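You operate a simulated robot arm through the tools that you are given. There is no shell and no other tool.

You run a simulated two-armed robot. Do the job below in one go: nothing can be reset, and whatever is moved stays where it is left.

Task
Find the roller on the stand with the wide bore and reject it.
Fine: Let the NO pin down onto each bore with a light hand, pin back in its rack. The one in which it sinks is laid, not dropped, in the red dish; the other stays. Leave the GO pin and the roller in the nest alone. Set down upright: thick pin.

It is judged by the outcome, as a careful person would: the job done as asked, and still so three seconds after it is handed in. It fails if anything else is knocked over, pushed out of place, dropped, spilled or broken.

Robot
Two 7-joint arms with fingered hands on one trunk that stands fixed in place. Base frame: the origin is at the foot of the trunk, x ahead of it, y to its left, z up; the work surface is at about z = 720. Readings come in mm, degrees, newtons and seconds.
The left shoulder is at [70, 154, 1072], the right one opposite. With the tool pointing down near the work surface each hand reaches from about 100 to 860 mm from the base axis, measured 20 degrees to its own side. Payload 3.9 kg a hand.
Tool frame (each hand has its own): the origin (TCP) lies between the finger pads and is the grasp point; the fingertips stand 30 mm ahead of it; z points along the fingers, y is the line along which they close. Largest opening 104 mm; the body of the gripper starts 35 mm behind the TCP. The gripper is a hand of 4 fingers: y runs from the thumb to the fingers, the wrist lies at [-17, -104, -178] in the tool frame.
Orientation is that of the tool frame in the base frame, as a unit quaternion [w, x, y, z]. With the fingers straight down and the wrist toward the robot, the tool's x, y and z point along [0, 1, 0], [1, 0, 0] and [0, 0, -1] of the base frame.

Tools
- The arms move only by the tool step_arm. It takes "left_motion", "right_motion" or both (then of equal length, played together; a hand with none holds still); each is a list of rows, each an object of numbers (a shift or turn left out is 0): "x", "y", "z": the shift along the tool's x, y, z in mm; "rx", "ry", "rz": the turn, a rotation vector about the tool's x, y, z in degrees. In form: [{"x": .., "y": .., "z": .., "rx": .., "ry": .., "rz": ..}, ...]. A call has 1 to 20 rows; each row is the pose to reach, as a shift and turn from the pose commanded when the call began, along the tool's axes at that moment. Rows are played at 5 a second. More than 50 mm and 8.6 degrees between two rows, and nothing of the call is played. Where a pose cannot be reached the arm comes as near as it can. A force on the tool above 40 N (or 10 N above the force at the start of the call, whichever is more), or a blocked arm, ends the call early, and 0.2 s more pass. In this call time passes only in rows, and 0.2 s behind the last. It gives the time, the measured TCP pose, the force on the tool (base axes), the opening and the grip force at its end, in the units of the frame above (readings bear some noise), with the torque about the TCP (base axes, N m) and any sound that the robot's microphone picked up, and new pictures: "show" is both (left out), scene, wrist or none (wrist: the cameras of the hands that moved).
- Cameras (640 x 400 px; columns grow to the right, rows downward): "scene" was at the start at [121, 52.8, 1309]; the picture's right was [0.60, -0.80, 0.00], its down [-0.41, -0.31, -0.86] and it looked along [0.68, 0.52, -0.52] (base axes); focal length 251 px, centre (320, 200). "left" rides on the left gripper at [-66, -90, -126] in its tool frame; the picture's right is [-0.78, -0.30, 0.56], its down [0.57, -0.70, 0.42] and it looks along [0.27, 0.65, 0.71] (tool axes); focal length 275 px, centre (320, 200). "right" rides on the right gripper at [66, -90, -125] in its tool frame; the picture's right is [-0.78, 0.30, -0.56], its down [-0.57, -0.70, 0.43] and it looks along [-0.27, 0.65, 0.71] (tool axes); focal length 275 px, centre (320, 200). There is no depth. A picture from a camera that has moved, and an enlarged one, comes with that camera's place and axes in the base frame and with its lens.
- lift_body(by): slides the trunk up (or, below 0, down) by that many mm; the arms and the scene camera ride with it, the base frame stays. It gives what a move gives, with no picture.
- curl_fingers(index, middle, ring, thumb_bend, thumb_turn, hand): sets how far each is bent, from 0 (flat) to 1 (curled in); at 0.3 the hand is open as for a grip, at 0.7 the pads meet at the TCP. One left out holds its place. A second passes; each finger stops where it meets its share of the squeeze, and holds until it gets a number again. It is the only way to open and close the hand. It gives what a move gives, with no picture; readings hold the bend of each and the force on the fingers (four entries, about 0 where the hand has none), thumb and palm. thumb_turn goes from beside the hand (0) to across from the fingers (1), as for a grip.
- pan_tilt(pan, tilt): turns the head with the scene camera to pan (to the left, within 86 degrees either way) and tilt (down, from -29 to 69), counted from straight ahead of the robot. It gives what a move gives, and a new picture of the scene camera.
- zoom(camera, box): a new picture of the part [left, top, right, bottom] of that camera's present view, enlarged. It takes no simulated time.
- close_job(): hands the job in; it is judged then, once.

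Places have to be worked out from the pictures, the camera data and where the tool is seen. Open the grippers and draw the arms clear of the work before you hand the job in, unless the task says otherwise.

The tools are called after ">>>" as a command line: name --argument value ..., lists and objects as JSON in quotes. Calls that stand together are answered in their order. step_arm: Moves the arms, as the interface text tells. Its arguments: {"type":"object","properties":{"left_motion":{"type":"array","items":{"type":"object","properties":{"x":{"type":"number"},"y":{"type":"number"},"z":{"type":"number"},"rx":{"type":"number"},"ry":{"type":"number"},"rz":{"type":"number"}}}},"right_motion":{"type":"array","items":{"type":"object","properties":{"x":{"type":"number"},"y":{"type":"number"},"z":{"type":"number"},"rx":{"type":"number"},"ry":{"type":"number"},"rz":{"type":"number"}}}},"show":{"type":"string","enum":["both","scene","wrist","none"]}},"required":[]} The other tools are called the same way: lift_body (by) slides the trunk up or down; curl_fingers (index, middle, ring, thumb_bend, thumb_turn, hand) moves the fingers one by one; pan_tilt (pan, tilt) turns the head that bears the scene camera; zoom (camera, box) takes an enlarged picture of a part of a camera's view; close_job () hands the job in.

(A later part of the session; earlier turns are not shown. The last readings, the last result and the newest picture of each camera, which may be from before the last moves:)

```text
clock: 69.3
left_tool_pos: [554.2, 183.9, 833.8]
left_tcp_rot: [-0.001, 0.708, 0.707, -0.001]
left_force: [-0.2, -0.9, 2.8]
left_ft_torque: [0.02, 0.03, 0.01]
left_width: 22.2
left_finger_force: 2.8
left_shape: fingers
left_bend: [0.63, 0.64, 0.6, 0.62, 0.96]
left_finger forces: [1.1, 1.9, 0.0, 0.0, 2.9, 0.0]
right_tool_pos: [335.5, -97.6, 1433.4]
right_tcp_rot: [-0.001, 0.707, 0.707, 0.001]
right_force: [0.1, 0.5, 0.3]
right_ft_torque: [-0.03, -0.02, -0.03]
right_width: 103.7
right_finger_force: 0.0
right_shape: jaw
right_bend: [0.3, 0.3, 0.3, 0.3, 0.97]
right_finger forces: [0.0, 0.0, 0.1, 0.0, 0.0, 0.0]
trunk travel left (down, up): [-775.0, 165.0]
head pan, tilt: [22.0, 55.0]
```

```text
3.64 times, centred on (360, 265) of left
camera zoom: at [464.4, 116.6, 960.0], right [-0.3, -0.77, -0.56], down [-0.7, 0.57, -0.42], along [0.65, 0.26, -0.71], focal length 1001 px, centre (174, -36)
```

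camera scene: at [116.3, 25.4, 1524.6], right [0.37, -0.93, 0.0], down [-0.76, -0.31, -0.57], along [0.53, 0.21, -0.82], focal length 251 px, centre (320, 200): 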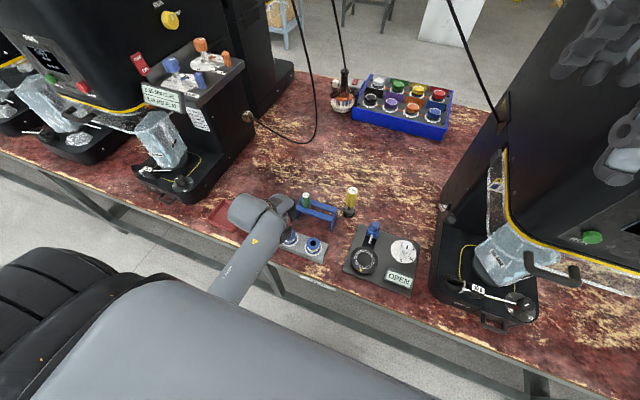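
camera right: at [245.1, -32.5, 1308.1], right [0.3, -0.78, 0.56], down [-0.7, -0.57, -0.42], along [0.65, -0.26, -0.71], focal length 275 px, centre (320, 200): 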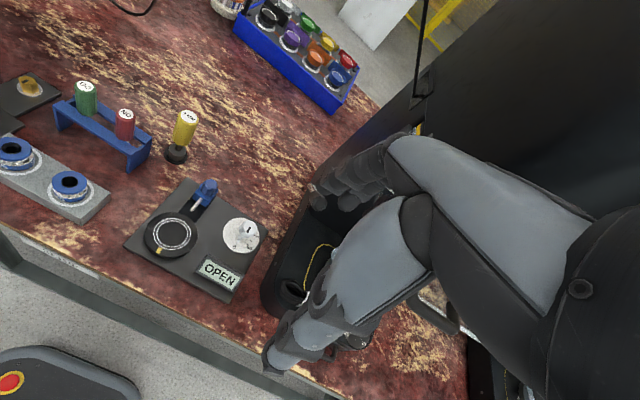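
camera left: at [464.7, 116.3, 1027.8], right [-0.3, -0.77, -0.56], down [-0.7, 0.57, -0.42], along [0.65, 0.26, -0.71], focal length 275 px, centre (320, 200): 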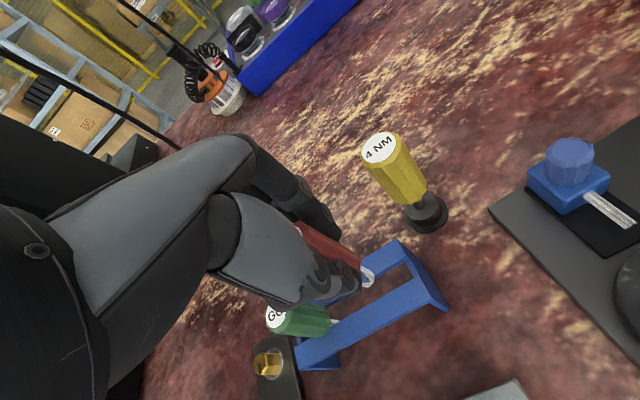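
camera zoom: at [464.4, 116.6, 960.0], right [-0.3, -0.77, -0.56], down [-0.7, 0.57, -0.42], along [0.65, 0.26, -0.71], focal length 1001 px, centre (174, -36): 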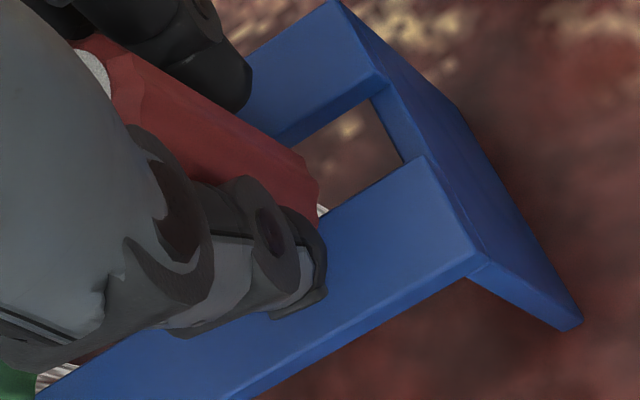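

The pin is seated with a light push of about 3 N and the grip is down to 2.9 N. I open further in steps.

>>> curl_fingers --hand "left" --index 0.615 --middle 0.62 --ring 0.58 --thumb_bend 0.61

>>> curl_fingers --hand "left" --index 0.58 --middle 0.58 --ring 0.55 --thumb_bend 0.57

>>> zoom --camera "left" --box '[220, 140, 440, 380]'

```text
clock: 70.3
left_tool_pos: [555.6, 183.5, 832.6]
left_tcp_rot: [-0.001, 0.708, 0.707, -0.001]
left_force: [-0.5, -0.9, -0.2]
left_ft_torque: [0.01, -0.01, -0.02]
left_width: 25.4
left_finger_force: 0.3
left_shape: fingers
left_bend: [0.61, 0.62, 0.57, 0.61, 0.97]
left_finger forces: [0.1, 0.1, 0.1, 0.0, 0.3, 0.0]
right_tool_pos: [334.8, -97.9, 1432.8]
right_tcp_rot: [-0.001, 0.707, 0.707, -0.001]
right_force: [0.6, -0.2, 0.2]
right_ft_torque: [-0.05, 0.01, -0.02]
right_width: 103.5
right_finger_force: 0.1
right_shape: jaw
right_bend: [0.3, 0.3, 0.3, 0.3, 0.97]
right_finger forces: [0.0, 0.0, 0.0, 0.1, 0.0, 0.0]
trunk travel left (down, up): [-775.0, 165.0]
head pan, tilt: [22.0, 55.0]
```

```text
clock: 71.3
left_tool_pos: [555.5, 183.1, 831.9]
left_tcp_rot: [-0.001, 0.708, 0.707, -0.001]
left_force: [0.0, 0.1, 0.4]
left_ft_torque: [0.0, 0.02, -0.01]
left_width: 36.5
left_finger_force: 0.0
left_shape: fingers
left_bend: [0.57, 0.57, 0.55, 0.56, 0.97]
left_finger forces: [0.0, 0.1, 0.0, 0.0, 0.1, 0.0]
right_tool_pos: [335.0, -97.7, 1433.0]
right_tcp_rot: [-0.001, 0.707, 0.707, 0.0]
right_force: [0.5, 0.5, -0.2]
right_ft_torque: [-0.01, -0.02, -0.03]
right_width: 103.6
right_finger_force: 0.1
right_shape: jaw
right_bend: [0.3, 0.3, 0.3, 0.3, 0.97]
right_finger forces: [0.1, 0.0, 0.0, 0.0, 0.1, 0.1]
trunk travel left (down, up): [-775.0, 165.0]
head pan, tilt: [22.0, 55.0]
```

```text
1.67 times, centred on (330, 260) of left
camera zoom: at [464.7, 116.7, 959.7], right [-0.3, -0.77, -0.56], down [-0.7, 0.57, -0.42], along [0.65, 0.26, -0.71], focal length 459 px, centre (303, 100)
```

zoom: 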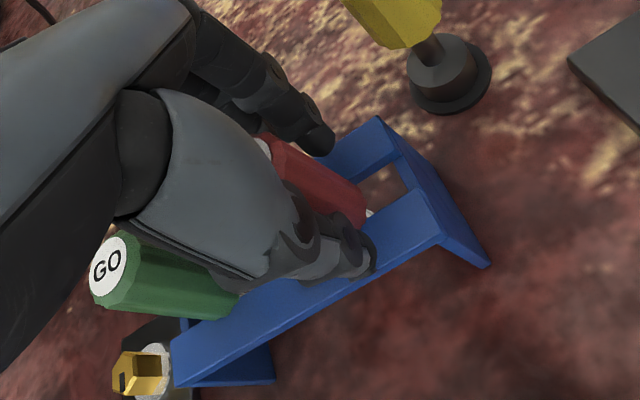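

The pin stands free in the rack, upright as before. I open the hand fully and rise straight up.

>>> curl_fingers --hand "left" --index 0.3 --middle 0.3 --ring 0.3 --thumb_bend 0.3

>>> step_arm --left_motion '[{"z": -5}, {"z": -12}, {"z": -20}, {"z": -30}, {"z": -40}, {"z": -50}, {"z": -60}, {"z": -70}, {"z": -80}, {"z": -90}, {"z": -100}]'

>>> zoom --camera "left" --box '[270, 140, 490, 380]'

>>> zoom --camera "scene" --box '[220, 160, 380, 280]'

```text
clock: 72.3
left_tool_pos: [555.8, 184.0, 832.4]
left_tcp_rot: [-0.002, 0.708, 0.707, 0.0]
left_force: [0.5, -1.1, -0.9]
left_ft_torque: [0.0, 0.03, 0.0]
left_width: 104.3
left_finger_force: 0.1
left_shape: fingers
left_bend: [0.3, 0.3, 0.3, 0.3, 0.97]
left_finger forces: [0.0, 0.0, 0.1, 0.1, 0.0, 0.0]
right_tool_pos: [334.6, -96.9, 1433.5]
right_tcp_rot: [0.0, 0.707, 0.707, 0.0]
right_force: [0.4, 0.1, 1.0]
right_ft_torque: [-0.01, -0.01, 0.0]
right_width: 103.7
right_finger_force: 0.0
right_shape: jaw
right_bend: [0.3, 0.3, 0.3, 0.3, 0.97]
right_finger forces: [0.1, 0.1, 0.1, 0.0, 0.0, 0.0]
trunk travel left (down, up): [-775.0, 165.0]
head pan, tilt: [22.0, 55.0]
```

```text
clock: 74.7
left_tool_pos: [555.5, 182.7, 932.8]
left_tcp_rot: [-0.002, 0.708, 0.706, -0.001]
left_force: [-0.3, -0.3, -0.8]
left_ft_torque: [0.02, 0.01, -0.03]
left_width: 104.2
left_finger_force: 0.1
left_shape: fingers
left_bend: [0.3, 0.3, 0.3, 0.3, 0.97]
left_finger forces: [0.0, 0.1, 0.0, 0.0, 0.0, 0.0]
right_tool_pos: [334.7, -97.4, 1433.3]
right_tcp_rot: [-0.001, 0.707, 0.707, -0.002]
right_force: [-0.2, -0.1, 0.4]
right_ft_torque: [-0.02, 0.01, 0.0]
right_width: 103.9
right_finger_force: 0.1
right_shape: jaw
right_bend: [0.3, 0.3, 0.3, 0.3, 0.97]
right_finger forces: [0.1, 0.1, 0.0, 0.1, 0.0, 0.0]
trunk travel left (down, up): [-775.0, 165.0]
head pan, tilt: [22.0, 55.0]
camera scene: at [116.2, 25.1, 1524.6], right [0.37, -0.93, 0.0], down [-0.76, -0.31, -0.57], along [0.53, 0.21, -0.82], focal length 251 px, centre (320, 200)
camera left: at [464.9, 116.2, 1060.3], right [-0.3, -0.77, -0.56], down [-0.7, 0.57, -0.42], along [0.65, 0.26, -0.71], focal length 275 px, centre (320, 200)
```

scene: 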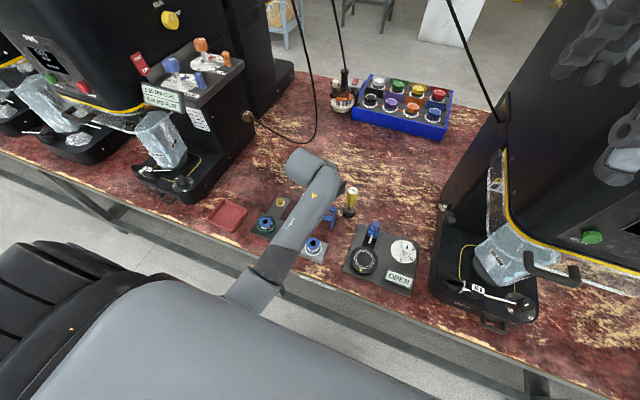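
left: 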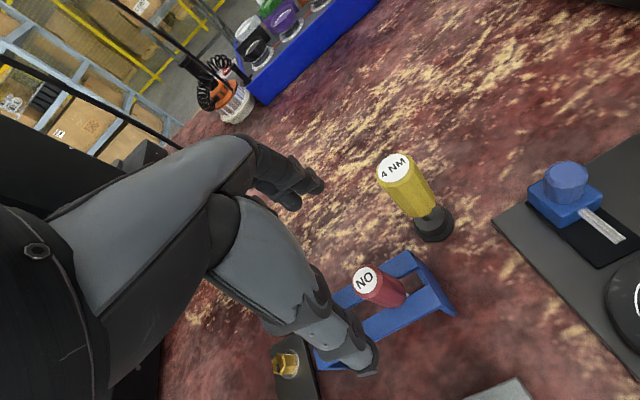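

```text
1.67 times, centred on (380, 260) of left
camera zoom: at [464.9, 116.2, 1060.3], right [-0.3, -0.77, -0.56], down [-0.7, 0.57, -0.42], along [0.65, 0.26, -0.71], focal length 459 px, centre (220, 100)
```

zoom: 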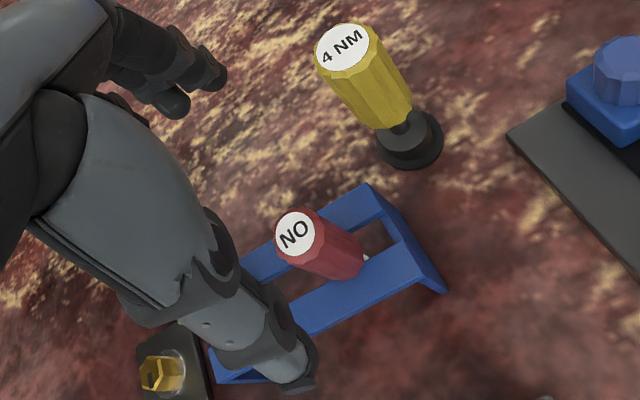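

```text
3.33 times, centred on (300, 220) of scene
camera zoom: at [116.2, 25.1, 1524.6], right [0.37, -0.93, 0.0], down [-0.76, -0.31, -0.57], along [0.53, 0.21, -0.82], focal length 837 px, centre (387, 133)
```

zoom: 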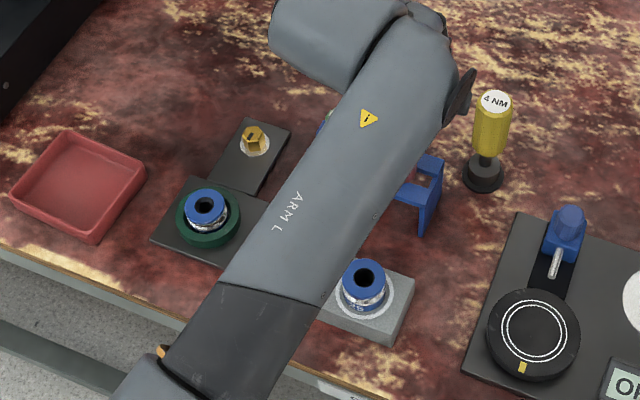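

The NO pin is back in its rack, upright, and nothing else has moved. Next I bring the open left hand back over roller 25 at about (430.8, 176.4).

>>> step_arm --left_motion '[{"y": -15, "x": -1}, {"y": -32, "x": -2}, {"y": -50, "x": -3}, {"y": -68, "x": -4}, {"y": -86, "x": -5}, {"y": -104, "x": -6}, {"y": -118, "x": -6.8}, {"y": -124.7, "x": -6.8}, {"y": -124.7, "x": -6.8, "z": 15}, {"y": -124.7, "x": -6.8, "z": 30}]'

>>> zoom --camera "left" --box '[240, 160, 460, 400]'

>>> zoom --camera "right" --box '[0, 150, 140, 260]'

```text
clock: 76.9
left_tool_pos: [431.4, 176.4, 903.4]
left_tcp_rot: [-0.001, 0.708, 0.706, -0.001]
left_force: [0.1, 0.4, -0.3]
left_ft_torque: [0.0, 0.0, -0.02]
left_width: 104.2
left_finger_force: 0.0
left_shape: fingers
left_bend: [0.3, 0.3, 0.3, 0.3, 0.97]
left_finger forces: [0.0, 0.1, 0.0, 0.0, 0.1, 0.0]
right_tool_pos: [334.5, -96.5, 1432.8]
right_tcp_rot: [0.0, 0.707, 0.707, 0.0]
right_force: [0.2, -0.6, -0.1]
right_ft_torque: [0.0, 0.01, 0.01]
right_width: 103.8
right_finger_force: 0.1
right_shape: jaw
right_bend: [0.3, 0.3, 0.3, 0.3, 0.97]
right_finger forces: [0.1, 0.0, 0.0, 0.1, 0.1, 0.1]
trunk travel left (down, up): [-775.0, 165.0]
head pan, tilt: [22.0, 55.0]
camera scene: at [116.3, 25.3, 1524.6], right [0.37, -0.93, 0.0], down [-0.76, -0.31, -0.57], along [0.53, 0.21, -0.82], focal length 251 px, centre (320, 200)
camera left: at [340.1, 109.8, 1030.1], right [-0.3, -0.77, -0.56], down [-0.7, 0.57, -0.42], along [0.65, 0.26, -0.71], focal length 275 px, centre (320, 200)
```

scene: 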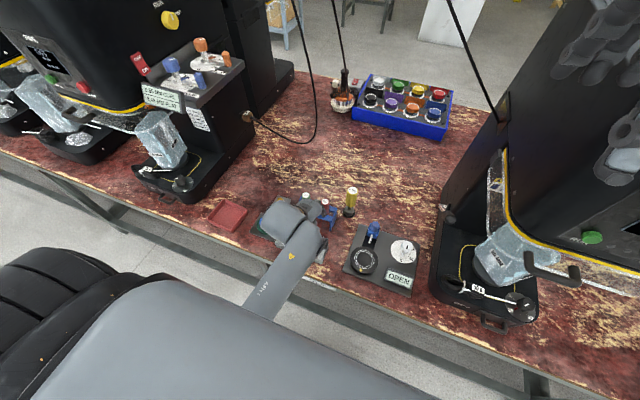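
left: 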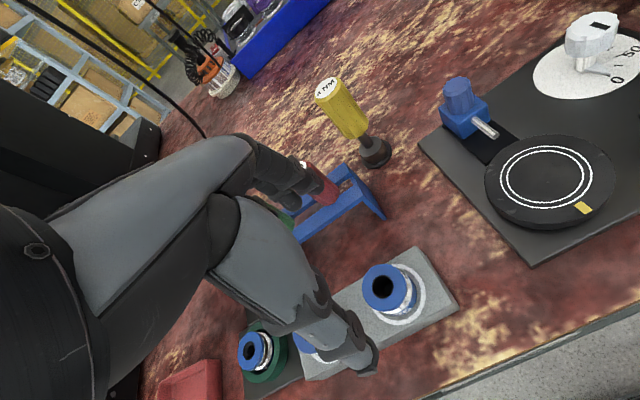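

```text
1.67 times, centred on (350, 280) of left
camera zoom: at [340.1, 109.8, 1030.1], right [-0.3, -0.77, -0.56], down [-0.7, 0.57, -0.42], along [0.65, 0.26, -0.71], focal length 459 px, centre (270, 67)
```

zoom: 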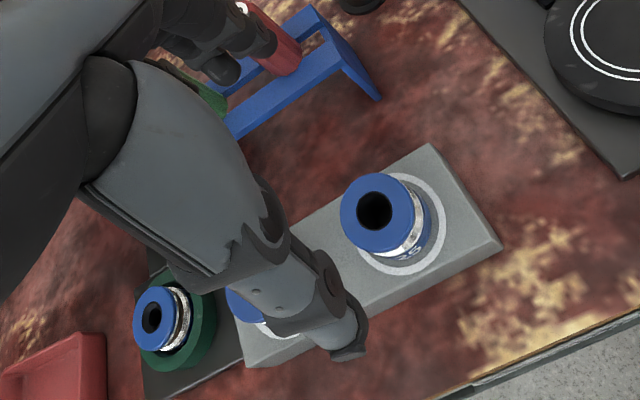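

```text
3.64 times, centred on (70, 205) of right
camera zoom: at [246.4, -31.3, 1558.0], right [0.3, -0.78, 0.56], down [-0.7, -0.57, -0.42], along [0.65, -0.26, -0.71], focal length 1001 px, centre (1229, 182)
```

zoom: 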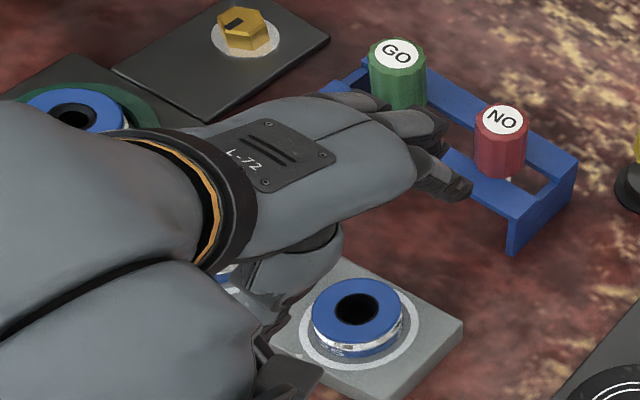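

The hand is centred over roller 25. I pre-close to about 75 mm opening to keep the fingers well away from the rack, then descend to TCP z≈830 and check.

>>> curl_fingers --hand "left" --index 0.42 --middle 0.42 --ring 0.42 --thumb_bend 0.42

>>> step_arm --left_motion '[{"z": 12}, {"z": 24}, {"z": 36}, {"z": 48}, {"z": 60}, {"z": 72}]' --show "none"

>>> zoom --camera "left" --box '[240, 140, 460, 380]'

>>> zoom --camera "right" --box '[0, 160, 140, 260]'

```text
clock: 77.9
left_tool_pos: [430.3, 175.3, 902.6]
left_tcp_rot: [-0.001, 0.708, 0.707, 0.0]
left_force: [-0.1, 0.3, -0.1]
left_ft_torque: [-0.01, 0.02, 0.02]
left_width: 74.9
left_finger_force: 0.1
left_shape: fingers
left_bend: [0.42, 0.42, 0.42, 0.42, 0.97]
left_finger forces: [0.0, 0.1, 0.1, 0.0, 0.0, 0.1]
right_tool_pos: [335.2, -97.2, 1433.5]
right_tcp_rot: [0.0, 0.707, 0.707, -0.001]
right_force: [0.9, -0.4, 0.7]
right_ft_torque: [0.01, 0.04, 0.01]
right_width: 103.7
right_finger_force: 0.0
right_shape: jaw
right_bend: [0.3, 0.3, 0.3, 0.3, 0.97]
right_finger forces: [0.0, 0.0, 0.0, 0.0, 0.0, 0.1]
trunk travel left (down, up): [-775.0, 165.0]
head pan, tilt: [22.0, 55.0]
```

```text
clock: 79.3
left_tool_pos: [431.0, 176.3, 829.8]
left_tcp_rot: [-0.001, 0.707, 0.707, 0.0]
left_force: [0.4, -0.4, -0.3]
left_ft_torque: [-0.03, 0.03, -0.02]
left_width: 74.9
left_finger_force: 0.0
left_shape: fingers
left_bend: [0.42, 0.42, 0.42, 0.42, 0.97]
left_finger forces: [0.0, 0.1, 0.0, 0.0, 0.1, 0.1]
right_tool_pos: [336.3, -96.7, 1432.8]
right_tcp_rot: [0.0, 0.707, 0.707, 0.0]
right_force: [0.5, 0.3, -0.3]
right_ft_torque: [-0.02, 0.02, -0.02]
right_width: 103.8
right_finger_force: 0.0
right_shape: jaw
right_bend: [0.3, 0.3, 0.3, 0.3, 0.97]
right_finger forces: [0.0, 0.0, 0.0, 0.1, 0.0, 0.0]
trunk travel left (down, up): [-775.0, 165.0]
head pan, tilt: [22.0, 55.0]
```

```text
1.67 times, centred on (350, 260) of left
camera zoom: at [339.4, 109.7, 957.1], right [-0.3, -0.77, -0.56], down [-0.7, 0.57, -0.42], along [0.65, 0.26, -0.71], focal length 459 px, centre (270, 100)
```

zoom: 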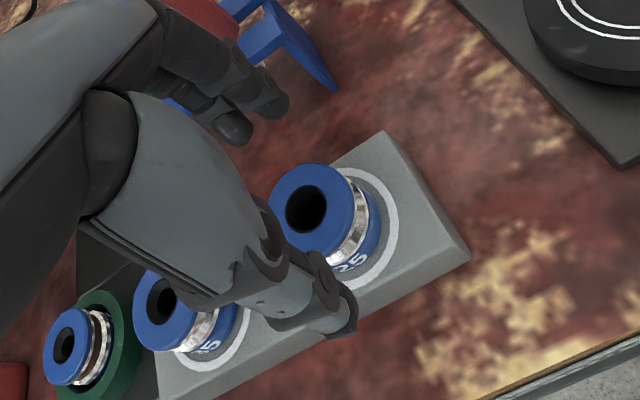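

```text
4.00 times, centred on (70, 210) of right
camera zoom: at [246.5, -31.4, 1558.0], right [0.3, -0.78, 0.56], down [-0.7, -0.57, -0.42], along [0.65, -0.26, -0.71], focal length 1101 px, centre (1320, 160)
```

zoom: 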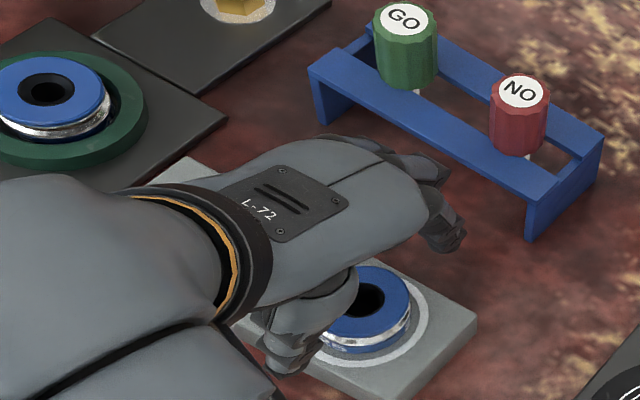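

The roller sits between the thumb and fingers with clearance, and the rack is well away. I lower to TCP z≈792, fingertips about z=762, above the stand top.

>>> step_arm --left_motion '[{"z": 6}, {"z": 12}, {"z": 18}, {"z": 24}, {"z": 29}, {"z": 33}, {"z": 36}, {"z": 38}]' --show "none"

>>> zoom --camera "left" --box '[220, 120, 420, 360]'

>>> zoom --camera "right" --box '[30, 190, 130, 260]'

```text
clock: 81.1
left_tool_pos: [430.5, 176.4, 792.3]
left_tcp_rot: [-0.001, 0.707, 0.707, -0.001]
left_force: [0.3, 0.3, 0.1]
left_ft_torque: [0.01, 0.01, -0.02]
left_width: 74.8
left_finger_force: 0.0
left_shape: fingers
left_bend: [0.42, 0.42, 0.42, 0.42, 0.97]
left_finger forces: [0.1, 0.1, 0.1, 0.1, 0.0, 0.1]
right_tool_pos: [335.0, -97.7, 1433.4]
right_tcp_rot: [-0.001, 0.706, 0.708, -0.001]
right_force: [0.0, 0.1, -1.3]
right_ft_torque: [0.01, 0.0, -0.02]
right_width: 103.8
right_finger_force: 0.0
right_shape: jaw
right_bend: [0.3, 0.3, 0.3, 0.3, 0.97]
right_finger forces: [0.1, 0.1, 0.1, 0.0, 0.0, 0.0]
trunk travel left (down, up): [-775.0, 165.0]
head pan, tilt: [22.0, 55.0]
```

```text
1.67 times, centred on (320, 240) of left
camera zoom: at [340.2, 110.5, 919.9], right [-0.3, -0.77, -0.56], down [-0.7, 0.57, -0.42], along [0.65, 0.26, -0.71], focal length 459 px, centre (320, 133)
```

zoom: 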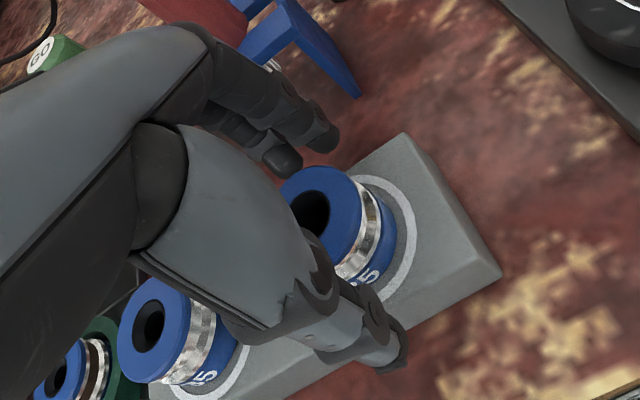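

```text
5.71 times, centred on (80, 225) of right
camera zoom: at [246.4, -31.5, 1558.0], right [0.3, -0.78, 0.56], down [-0.7, -0.57, -0.42], along [0.65, -0.26, -0.71], focal length 1573 px, centre (1691, 57)
```

zoom: 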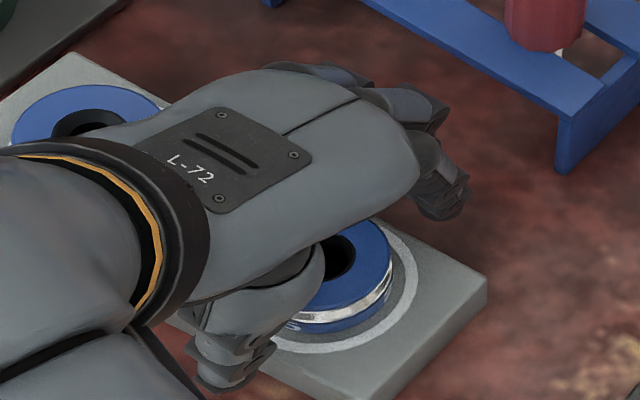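

Clear on all sides. I start closing on the roller in steps, first to about a 52 mm opening.

>>> curl_fingers --hand "left" --index 0.51 --middle 0.51 --ring 0.5 --thumb_bend 0.51

>>> zoom --camera "left" --box '[250, 140, 400, 340]'

>>> zoom --camera "right" --box '[50, 200, 120, 250]'

```text
clock: 82.1
left_tool_pos: [430.5, 176.7, 792.3]
left_tcp_rot: [-0.001, 0.707, 0.707, -0.001]
left_force: [0.3, 0.5, -0.4]
left_ft_torque: [0.02, -0.01, -0.03]
left_width: 51.8
left_finger_force: 0.1
left_shape: fingers
left_bend: [0.51, 0.51, 0.5, 0.51, 0.97]
left_finger forces: [0.0, 0.1, 0.0, 0.0, 0.0, 0.0]
right_tool_pos: [335.0, -96.8, 1432.2]
right_tcp_rot: [-0.001, 0.707, 0.707, -0.001]
right_force: [0.1, -0.3, -0.7]
right_ft_torque: [0.01, 0.02, 0.0]
right_width: 103.5
right_finger_force: 0.0
right_shape: jaw
right_bend: [0.3, 0.3, 0.3, 0.3, 0.97]
right_finger forces: [0.1, 0.1, 0.1, 0.0, 0.0, 0.0]
trunk travel left (down, up): [-775.0, 165.0]
head pan, tilt: [22.0, 55.0]
```

```text
2.00 times, centred on (325, 240) of left
camera zoom: at [340.2, 110.4, 919.9], right [-0.3, -0.78, -0.56], down [-0.7, 0.57, -0.42], along [0.65, 0.26, -0.71], focal length 551 px, centre (310, 120)
```

zoom: 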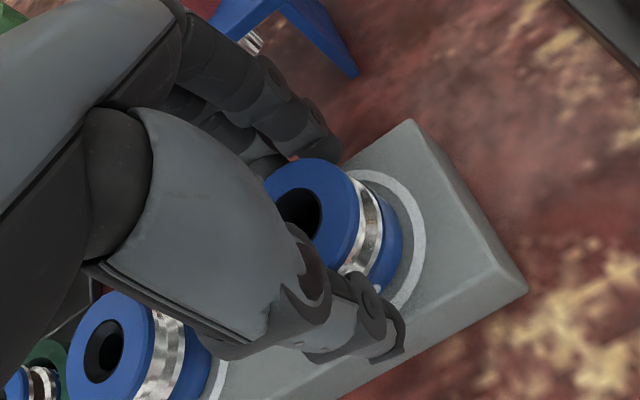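

```text
8.00 times, centred on (85, 225) of right
camera zoom: at [246.4, -31.4, 1558.0], right [0.3, -0.78, 0.56], down [-0.7, -0.57, -0.42], along [0.65, -0.26, -0.71], focal length 2202 px, centre (2200, 0)
```

zoom: 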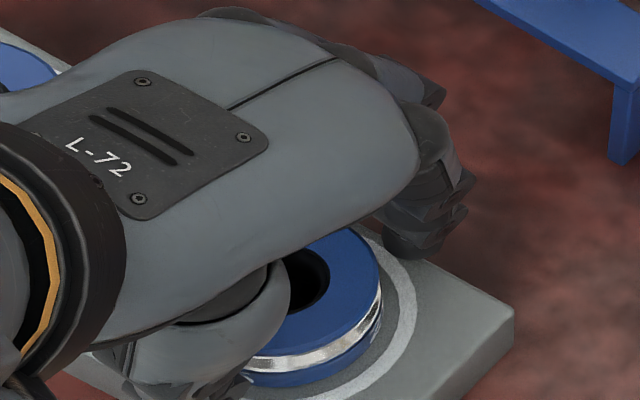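

Nearly touching. I go on to a bend of 0.545 and read the contact forces.

>>> curl_fingers --hand "left" --index 0.545 --middle 0.545 --ring 0.53 --thumb_bend 0.545

>>> zoom --camera "left" --box '[250, 140, 400, 340]'

```text
clock: 83.1
left_tool_pos: [430.2, 176.9, 792.4]
left_tcp_rot: [-0.001, 0.708, 0.707, 0.0]
left_force: [-0.7, 0.3, -0.3]
left_ft_torque: [0.0, 0.02, 0.0]
left_width: 44.0
left_finger_force: 0.1
left_shape: fingers
left_bend: [0.54, 0.54, 0.53, 0.54, 0.97]
left_finger forces: [0.0, 0.0, 0.1, 0.0, 0.0, 0.0]
right_tool_pos: [335.9, -97.2, 1432.6]
right_tcp_rot: [-0.001, 0.707, 0.707, -0.001]
right_force: [0.8, -0.1, 0.1]
right_ft_torque: [0.01, 0.03, -0.01]
right_width: 103.5
right_finger_force: 0.0
right_shape: jaw
right_bend: [0.3, 0.3, 0.3, 0.3, 0.97]
right_finger forces: [0.0, 0.0, 0.0, 0.0, 0.1, 0.0]
trunk travel left (down, up): [-775.0, 165.0]
head pan, tilt: [22.0, 55.0]
```

```text
2.00 times, centred on (325, 240) of left
camera zoom: at [340.2, 110.4, 919.9], right [-0.3, -0.77, -0.56], down [-0.7, 0.57, -0.42], along [0.65, 0.26, -0.71], focal length 551 px, centre (310, 120)
```

zoom: 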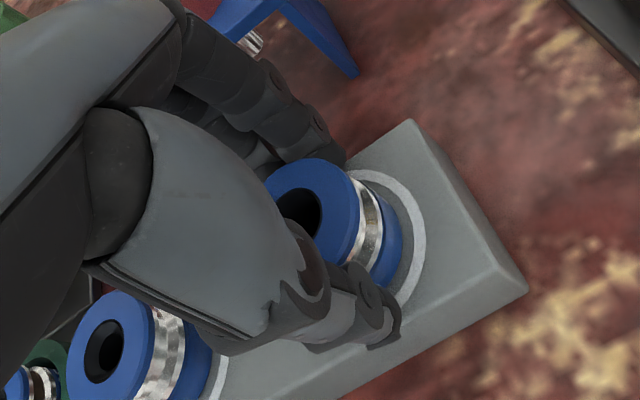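

No contact at 44 mm. I close a bit more.

>>> curl_fingers --hand "left" --index 0.57 --middle 0.57 --ring 0.55 --thumb_bend 0.57

>>> zoom --camera "left" --box '[250, 140, 400, 340]'

```text
clock: 84.1
left_tool_pos: [431.3, 176.0, 793.4]
left_tcp_rot: [-0.001, 0.707, 0.707, -0.001]
left_force: [-0.6, 0.6, 0.0]
left_ft_torque: [0.01, 0.02, -0.02]
left_width: 40.2
left_finger_force: 0.5
left_shape: fingers
left_bend: [0.56, 0.56, 0.55, 0.55, 0.97]
left_finger forces: [0.2, 0.0, 0.1, 0.0, 1.0, 0.0]
right_tool_pos: [334.7, -97.0, 1433.4]
right_tcp_rot: [0.0, 0.707, 0.707, -0.001]
right_force: [-0.3, -0.3, 0.4]
right_ft_torque: [-0.01, -0.02, 0.01]
right_width: 103.7
right_finger_force: 0.1
right_shape: jaw
right_bend: [0.3, 0.3, 0.3, 0.3, 0.97]
right_finger forces: [0.0, 0.0, 0.0, 0.0, 0.0, 0.1]
trunk travel left (down, up): [-775.0, 165.0]
head pan, tilt: [22.0, 55.0]
```

```text
2.00 times, centred on (325, 240) of left
camera zoom: at [340.1, 110.5, 919.9], right [-0.3, -0.77, -0.56], down [-0.7, 0.57, -0.42], along [0.65, 0.26, -0.71], focal length 551 px, centre (310, 120)
```

zoom: 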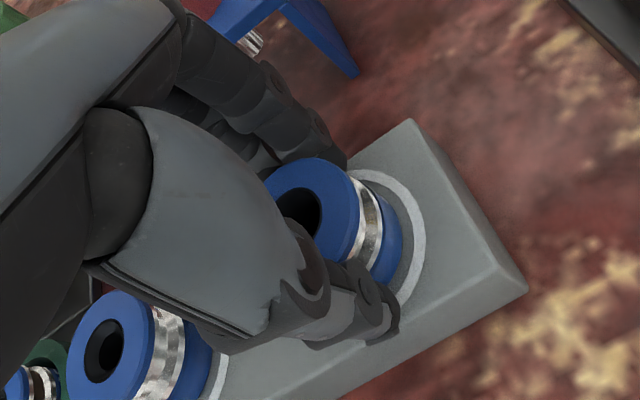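

The thumb touches (1 N) and the index just begins. I close the fingers a little more while the thumb holds.

>>> curl_fingers --hand "left" --index 0.595 --middle 0.595 --ring 0.56

>>> zoom --camera "left" --box '[250, 140, 400, 340]'

```text
clock: 85.1
left_tool_pos: [429.9, 177.5, 792.0]
left_tcp_rot: [0.0, 0.708, 0.706, 0.0]
left_force: [1.0, 0.1, -0.3]
left_ft_torque: [0.02, 0.0, -0.01]
left_width: 39.0
left_finger_force: 2.3
left_shape: fingers
left_bend: [0.57, 0.58, 0.56, 0.54, 0.97]
left_finger forces: [1.4, 1.1, 0.0, 0.0, 1.7, 0.0]
right_tool_pos: [335.1, -97.4, 1432.6]
right_tcp_rot: [0.0, 0.706, 0.708, 0.0]
right_force: [-0.5, 0.4, -0.9]
right_ft_torque: [0.01, 0.0, 0.0]
right_width: 103.6
right_finger_force: 0.1
right_shape: jaw
right_bend: [0.3, 0.3, 0.3, 0.3, 0.97]
right_finger forces: [0.0, 0.0, 0.0, 0.0, 0.1, 0.0]
trunk travel left (down, up): [-775.0, 165.0]
head pan, tilt: [22.0, 55.0]
```

```text
2.00 times, centred on (325, 240) of left
camera zoom: at [340.3, 110.4, 919.9], right [-0.3, -0.77, -0.56], down [-0.7, 0.57, -0.42], along [0.65, 0.26, -0.71], focal length 551 px, centre (310, 120)
```

zoom: 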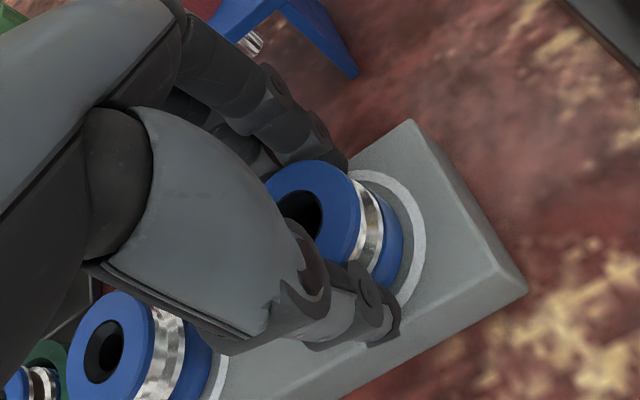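

Balanced contact: index 1.4, middle 1.1, thumb 1.7 N. I increase the squeeze evenly.

>>> curl_fingers --hand "left" --index 0.64 --middle 0.64 --ring 0.58 --thumb_bend 0.62

>>> zoom --camera "left" --box '[250, 140, 400, 340]'

```text
clock: 86.1
left_tool_pos: [430.5, 175.5, 793.1]
left_tcp_rot: [-0.001, 0.708, 0.706, 0.0]
left_force: [0.3, -0.4, 0.2]
left_ft_torque: [0.03, -0.08, -0.02]
left_width: 37.2
left_finger_force: 7.9
left_shape: fingers
left_bend: [0.59, 0.6, 0.57, 0.55, 0.97]
left_finger forces: [4.0, 4.0, 0.1, 0.1, 7.6, 0.1]
right_tool_pos: [336.0, -97.6, 1432.4]
right_tcp_rot: [0.0, 0.707, 0.708, 0.0]
right_force: [0.0, -0.3, -1.2]
right_ft_torque: [0.0, 0.01, -0.01]
right_width: 103.4
right_finger_force: 0.1
right_shape: jaw
right_bend: [0.3, 0.3, 0.3, 0.3, 0.97]
right_finger forces: [0.0, 0.0, 0.0, 0.1, 0.0, 0.0]
trunk travel left (down, up): [-775.0, 165.0]
head pan, tilt: [22.0, 55.0]
```

```text
2.00 times, centred on (325, 240) of left
camera zoom: at [340.2, 110.4, 919.9], right [-0.3, -0.77, -0.56], down [-0.7, 0.57, -0.42], along [0.65, 0.26, -0.71], focal length 551 px, centre (310, 120)
```

zoom: 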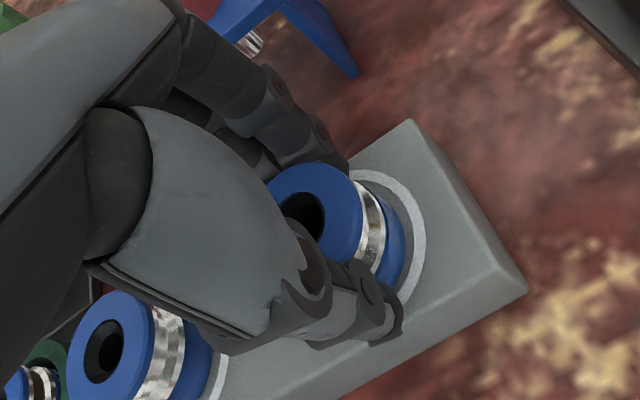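

The grip is 7.6 N and balanced. I lift slowly by a few millimetres to test the hold.

>>> step_arm --left_motion '[{"z": -1}, {"z": -2}, {"z": -3.5}, {"z": -5}, {"z": -7}, {"z": -9}]' --show "none"

>>> zoom --camera "left" --box '[250, 140, 400, 340]'

>>> zoom --camera "right" --box '[50, 200, 120, 250]'

```text
clock: 87.5
left_tool_pos: [429.2, 176.9, 802.3]
left_tcp_rot: [-0.001, 0.707, 0.707, 0.0]
left_force: [-0.3, -0.8, -2.5]
left_ft_torque: [0.0, -0.03, -0.04]
left_width: 37.2
left_finger_force: 7.5
left_shape: fingers
left_bend: [0.59, 0.6, 0.57, 0.55, 0.96]
left_finger forces: [3.9, 3.6, 0.0, 0.0, 7.3, 0.1]
right_tool_pos: [336.1, -97.1, 1432.5]
right_tcp_rot: [0.0, 0.707, 0.707, 0.0]
right_force: [0.4, 0.7, -0.9]
right_ft_torque: [-0.02, 0.03, -0.02]
right_width: 103.7
right_finger_force: 0.1
right_shape: jaw
right_bend: [0.3, 0.3, 0.3, 0.3, 0.97]
right_finger forces: [0.0, 0.0, 0.0, 0.0, 0.0, 0.0]
trunk travel left (down, up): [-775.0, 165.0]
head pan, tilt: [22.0, 55.0]
```

```text
2.00 times, centred on (325, 240) of left
camera zoom: at [340.1, 110.5, 928.5], right [-0.3, -0.77, -0.56], down [-0.7, 0.57, -0.42], along [0.65, 0.26, -0.72], focal length 551 px, centre (310, 120)
```

zoom: 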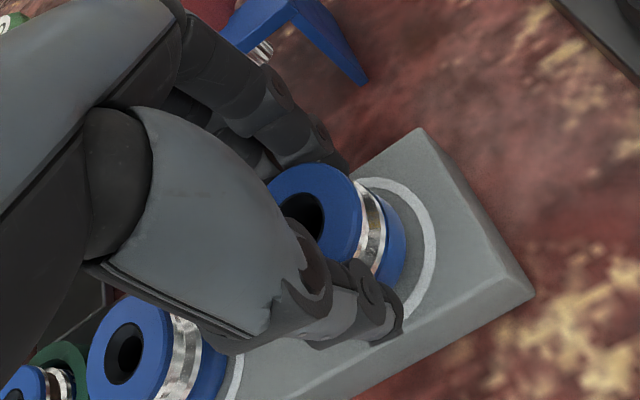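

```text
8.00 times, centred on (85, 225) of right
camera zoom: at [246.7, -31.4, 1557.9], right [0.3, -0.78, 0.56], down [-0.7, -0.57, -0.42], along [0.65, -0.26, -0.71], focal length 2202 px, centre (2200, 0)
```

zoom: 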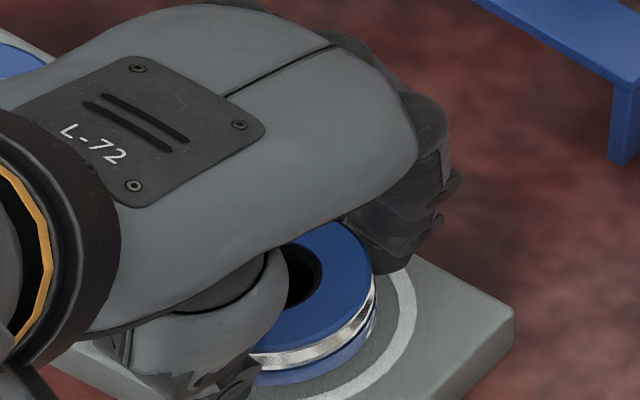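

The roller lifts cleanly, about 2.2 N of weight, and stays level in the grip. I firm the grip slightly and lift it well clear.

>>> curl_fingers --hand "left" --index 0.655 --middle 0.655 --thumb_bend 0.635

>>> step_arm --left_motion '[{"z": -5}, {"z": -10}, {"z": -16}, {"z": -23}, {"z": -30}, {"z": -38}, {"z": -46}, {"z": -54}, {"z": -62}, {"z": -70}, {"z": -78}]'

>>> zoom --camera "left" --box '[250, 140, 450, 380]'

```text
clock: 88.5
left_tool_pos: [431.1, 178.1, 800.9]
left_tcp_rot: [0.0, 0.708, 0.706, 0.0]
left_force: [0.3, -0.1, -3.4]
left_ft_torque: [0.03, -0.01, 0.01]
left_width: 36.6
left_finger_force: 9.0
left_shape: fingers
left_bend: [0.59, 0.61, 0.57, 0.55, 0.96]
left_finger forces: [4.7, 4.1, 0.0, 0.0, 8.6, 0.0]
right_tool_pos: [336.2, -97.6, 1432.0]
right_tcp_rot: [-0.001, 0.707, 0.707, -0.001]
right_force: [0.0, 0.0, 0.0]
right_ft_torque: [-0.02, -0.03, 0.01]
right_width: 103.6
right_finger_force: 0.1
right_shape: jaw
right_bend: [0.3, 0.3, 0.3, 0.3, 0.97]
right_finger forces: [0.0, 0.0, 0.0, 0.1, 0.0, 0.0]
trunk travel left (down, up): [-775.0, 165.0]
head pan, tilt: [22.0, 55.0]
```

```text
clock: 90.9
left_tool_pos: [430.8, 175.7, 879.8]
left_tcp_rot: [0.0, 0.708, 0.706, -0.001]
left_force: [0.3, 0.3, -2.8]
left_ft_torque: [0.0, 0.0, 0.0]
left_width: 36.7
left_finger_force: 8.9
left_shape: fingers
left_bend: [0.59, 0.61, 0.57, 0.55, 0.96]
left_finger forces: [4.8, 4.1, 0.0, 0.0, 8.5, 0.0]
right_tool_pos: [334.8, -96.5, 1432.5]
right_tcp_rot: [-0.001, 0.707, 0.707, 0.0]
right_force: [-0.2, 0.2, -0.1]
right_ft_torque: [0.02, 0.03, -0.01]
right_width: 103.6
right_finger_force: 0.0
right_shape: jaw
right_bend: [0.3, 0.3, 0.3, 0.3, 0.97]
right_finger forces: [0.0, 0.0, 0.1, 0.0, 0.0, 0.0]
trunk travel left (down, up): [-775.0, 165.0]
head pan, tilt: [22.0, 55.0]
camera scene: at [116.5, 25.3, 1524.6], right [0.37, -0.93, 0.0], down [-0.76, -0.31, -0.57], along [0.53, 0.21, -0.82], focal length 251 px, centre (320, 200)
camera left: at [340.4, 109.8, 1006.8], right [-0.3, -0.78, -0.56], down [-0.7, 0.57, -0.42], along [0.65, 0.26, -0.71], focal length 275 px, centre (320, 200)
```

scene: 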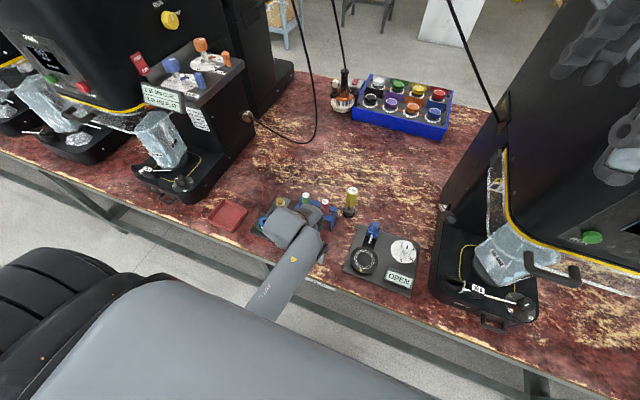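
left: 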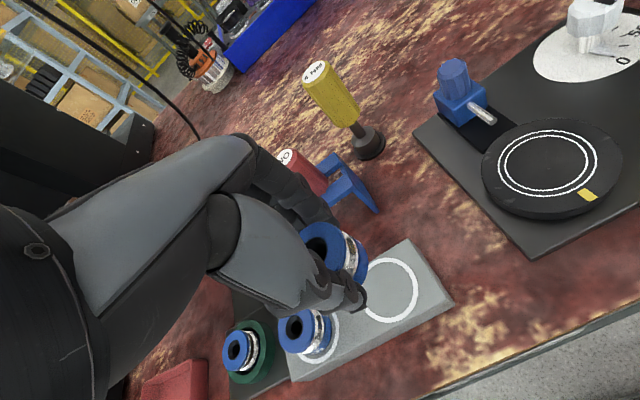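

```text
1.67 times, centred on (350, 260) of left
camera zoom: at [340.4, 109.8, 1006.8], right [-0.3, -0.78, -0.56], down [-0.7, 0.57, -0.42], along [0.65, 0.26, -0.71], focal length 459 px, centre (270, 100)
```

zoom: 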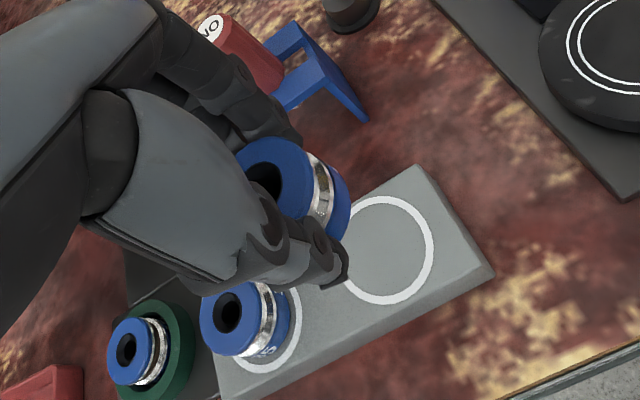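

The roller is safely held and clear. I carry it along +y above the nest toward the dish at a steady pace.

>>> step_arm --left_motion '[{"x": 8}, {"x": 20}, {"x": 35}, {"x": 52}, {"x": 70}, {"x": 88}, {"x": 106}, {"x": 124}, {"x": 142}, {"x": 160}, {"x": 178}, {"x": 196}, {"x": 214}, {"x": 230}, {"x": 242}, {"x": 250}]'

>>> zoom --camera "left" --box '[240, 180, 480, 400]'

>>> zoom --camera "scene" --box '[170, 160, 340, 270]'

```text
clock: 94.3
left_tool_pos: [429.9, 427.3, 878.8]
left_tcp_rot: [0.0, 0.708, 0.706, 0.0]
left_force: [0.3, -0.4, -2.5]
left_ft_torque: [0.03, -0.01, -0.01]
left_width: 36.9
left_finger_force: 8.3
left_shape: fingers
left_bend: [0.59, 0.61, 0.57, 0.55, 0.96]
left_finger forces: [4.7, 4.2, 0.0, 0.1, 8.5, 0.0]
right_tool_pos: [335.2, -95.8, 1432.2]
right_tcp_rot: [-0.001, 0.707, 0.707, -0.001]
right_force: [0.4, -0.1, -0.2]
right_ft_torque: [-0.01, -0.01, 0.0]
right_width: 103.8
right_finger_force: 0.1
right_shape: jaw
right_bend: [0.3, 0.3, 0.3, 0.3, 0.97]
right_finger forces: [0.0, 0.0, 0.1, 0.0, 0.0, 0.0]
trunk travel left (down, up): [-775.0, 165.0]
head pan, tilt: [22.0, 55.0]
camera scene: at [116.6, 25.9, 1524.6], right [0.37, -0.93, 0.0], down [-0.76, -0.31, -0.57], along [0.53, 0.21, -0.82], focal length 251 px, centre (320, 200)
camera left: at [339.2, 361.5, 1006.5], right [-0.3, -0.78, -0.56], down [-0.7, 0.57, -0.42], along [0.65, 0.26, -0.71], focal length 275 px, centre (320, 200)
```

scene: 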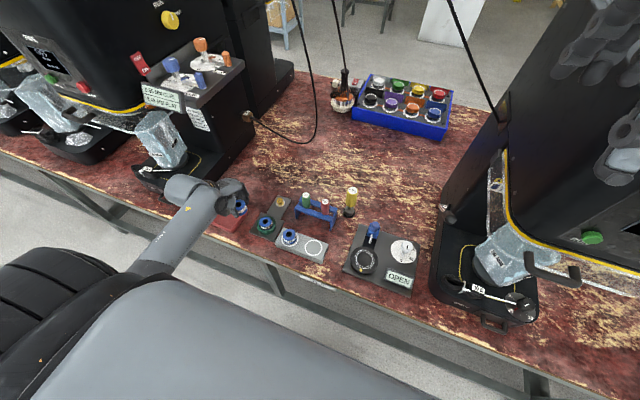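
left: 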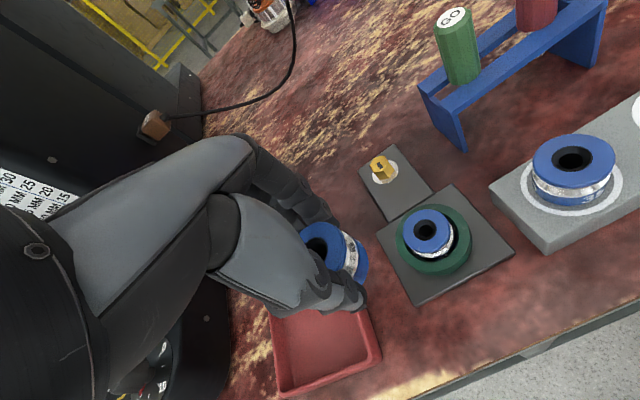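

```text
1.82 times, centred on (360, 290) of left
camera zoom: at [339.2, 361.5, 1006.5], right [-0.3, -0.78, -0.56], down [-0.7, 0.57, -0.42], along [0.65, 0.26, -0.71], focal length 500 px, centre (247, 36)
```

zoom: 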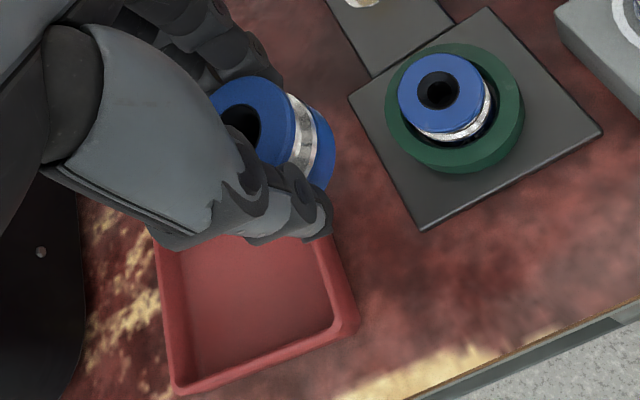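

```text
3.64 times, centred on (255, 215) of scene
camera zoom: at [116.6, 25.9, 1524.6], right [0.37, -0.93, 0.0], down [-0.76, -0.31, -0.57], along [0.53, 0.21, -0.82], focal length 913 px, centre (556, 146)
```

zoom: 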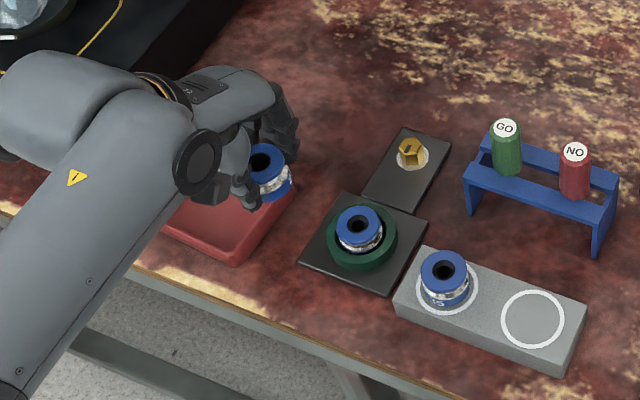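

The dish's rim, from several views, spans about x 398–482 and y 463–576, with its centre near (440, 519). I move the roller over the centre, still high.

>>> step_arm --left_motion '[{"x": 8, "y": 1}, {"x": 20, "y": 3}, {"x": 34, "y": 5}, {"x": 48, "y": 7}, {"x": 62, "y": 8}, {"x": 75, "y": 9}, {"x": 85, "y": 10}, {"x": 92, "y": 10}, {"x": 92, "y": 10, "z": 10}, {"x": 92, "y": 10, "z": 22}, {"x": 92, "y": 10, "z": 34}]'

>>> zoom --camera "left" --box '[240, 160, 440, 400]'

>>> zoom --camera "scene" --box '[160, 150, 280, 250]'

```text
clock: 96.7
left_tool_pos: [442.4, 519.0, 845.2]
left_tcp_rot: [-0.001, 0.708, 0.706, 0.0]
left_force: [0.6, 0.1, -2.9]
left_ft_torque: [0.0, -0.01, 0.04]
left_width: 37.0
left_finger_force: 8.9
left_shape: fingers
left_bend: [0.59, 0.61, 0.57, 0.55, 0.96]
left_finger forces: [4.7, 4.2, 0.0, 0.0, 8.3, 0.0]
right_tool_pos: [336.1, -96.8, 1432.8]
right_tcp_rot: [0.0, 0.708, 0.707, 0.0]
right_force: [0.3, -0.1, 0.0]
right_ft_torque: [-0.02, -0.03, -0.01]
right_width: 103.6
right_finger_force: 0.0
right_shape: jaw
right_bend: [0.3, 0.3, 0.3, 0.3, 0.97]
right_finger forces: [0.1, 0.0, 0.1, 0.1, 0.0, 0.0]
trunk travel left (down, up): [-775.0, 165.0]
head pan, tilt: [22.0, 55.0]
camera scene: at [116.7, 26.0, 1524.6], right [0.37, -0.93, 0.0], down [-0.76, -0.31, -0.57], along [0.53, 0.21, -0.82], focal length 251 px, centre (320, 200)
camera left: at [351.5, 453.0, 972.5], right [-0.3, -0.78, -0.56], down [-0.7, 0.57, -0.42], along [0.65, 0.26, -0.71], focal length 275 px, centre (320, 200)
```

scene: 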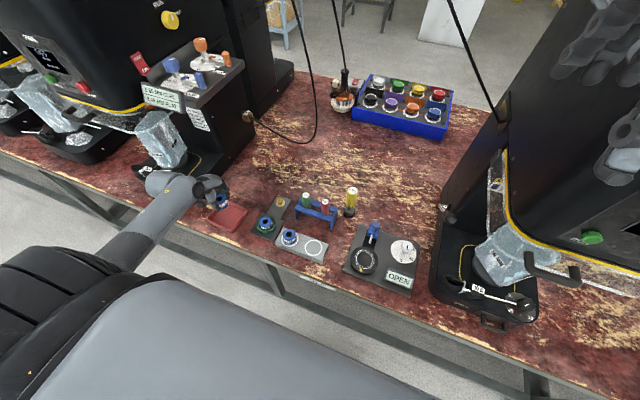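
left: 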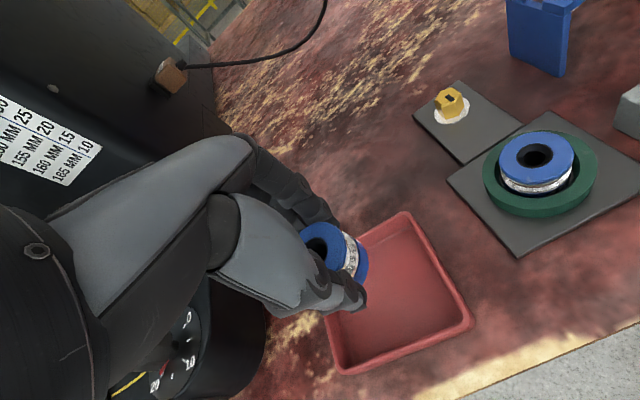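

```text
1.67 times, centred on (340, 280) of left
camera zoom: at [351.5, 453.0, 972.5], right [-0.3, -0.78, -0.56], down [-0.7, 0.57, -0.42], along [0.65, 0.26, -0.71], focal length 459 px, centre (287, 67)
```

zoom: 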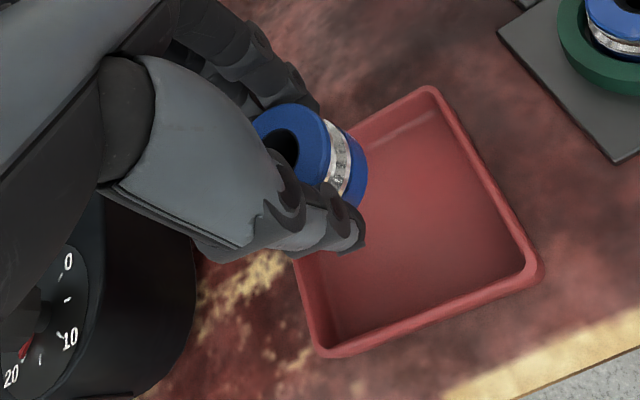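

```text
4.00 times, centred on (220, 200) of scene
camera zoom: at [116.7, 26.0, 1524.6], right [0.37, -0.93, 0.0], down [-0.76, -0.31, -0.57], along [0.53, 0.21, -0.82], focal length 1004 px, centre (720, 200)
```

zoom: 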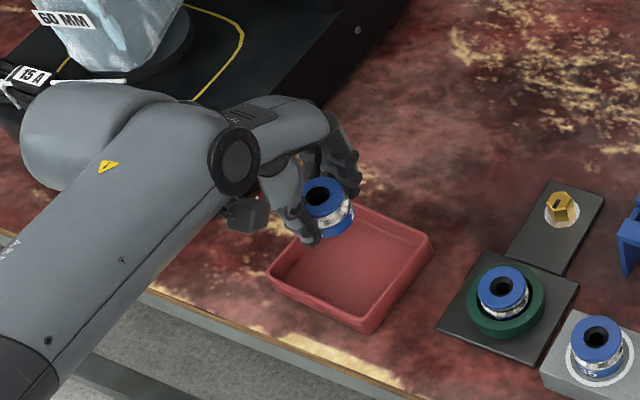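

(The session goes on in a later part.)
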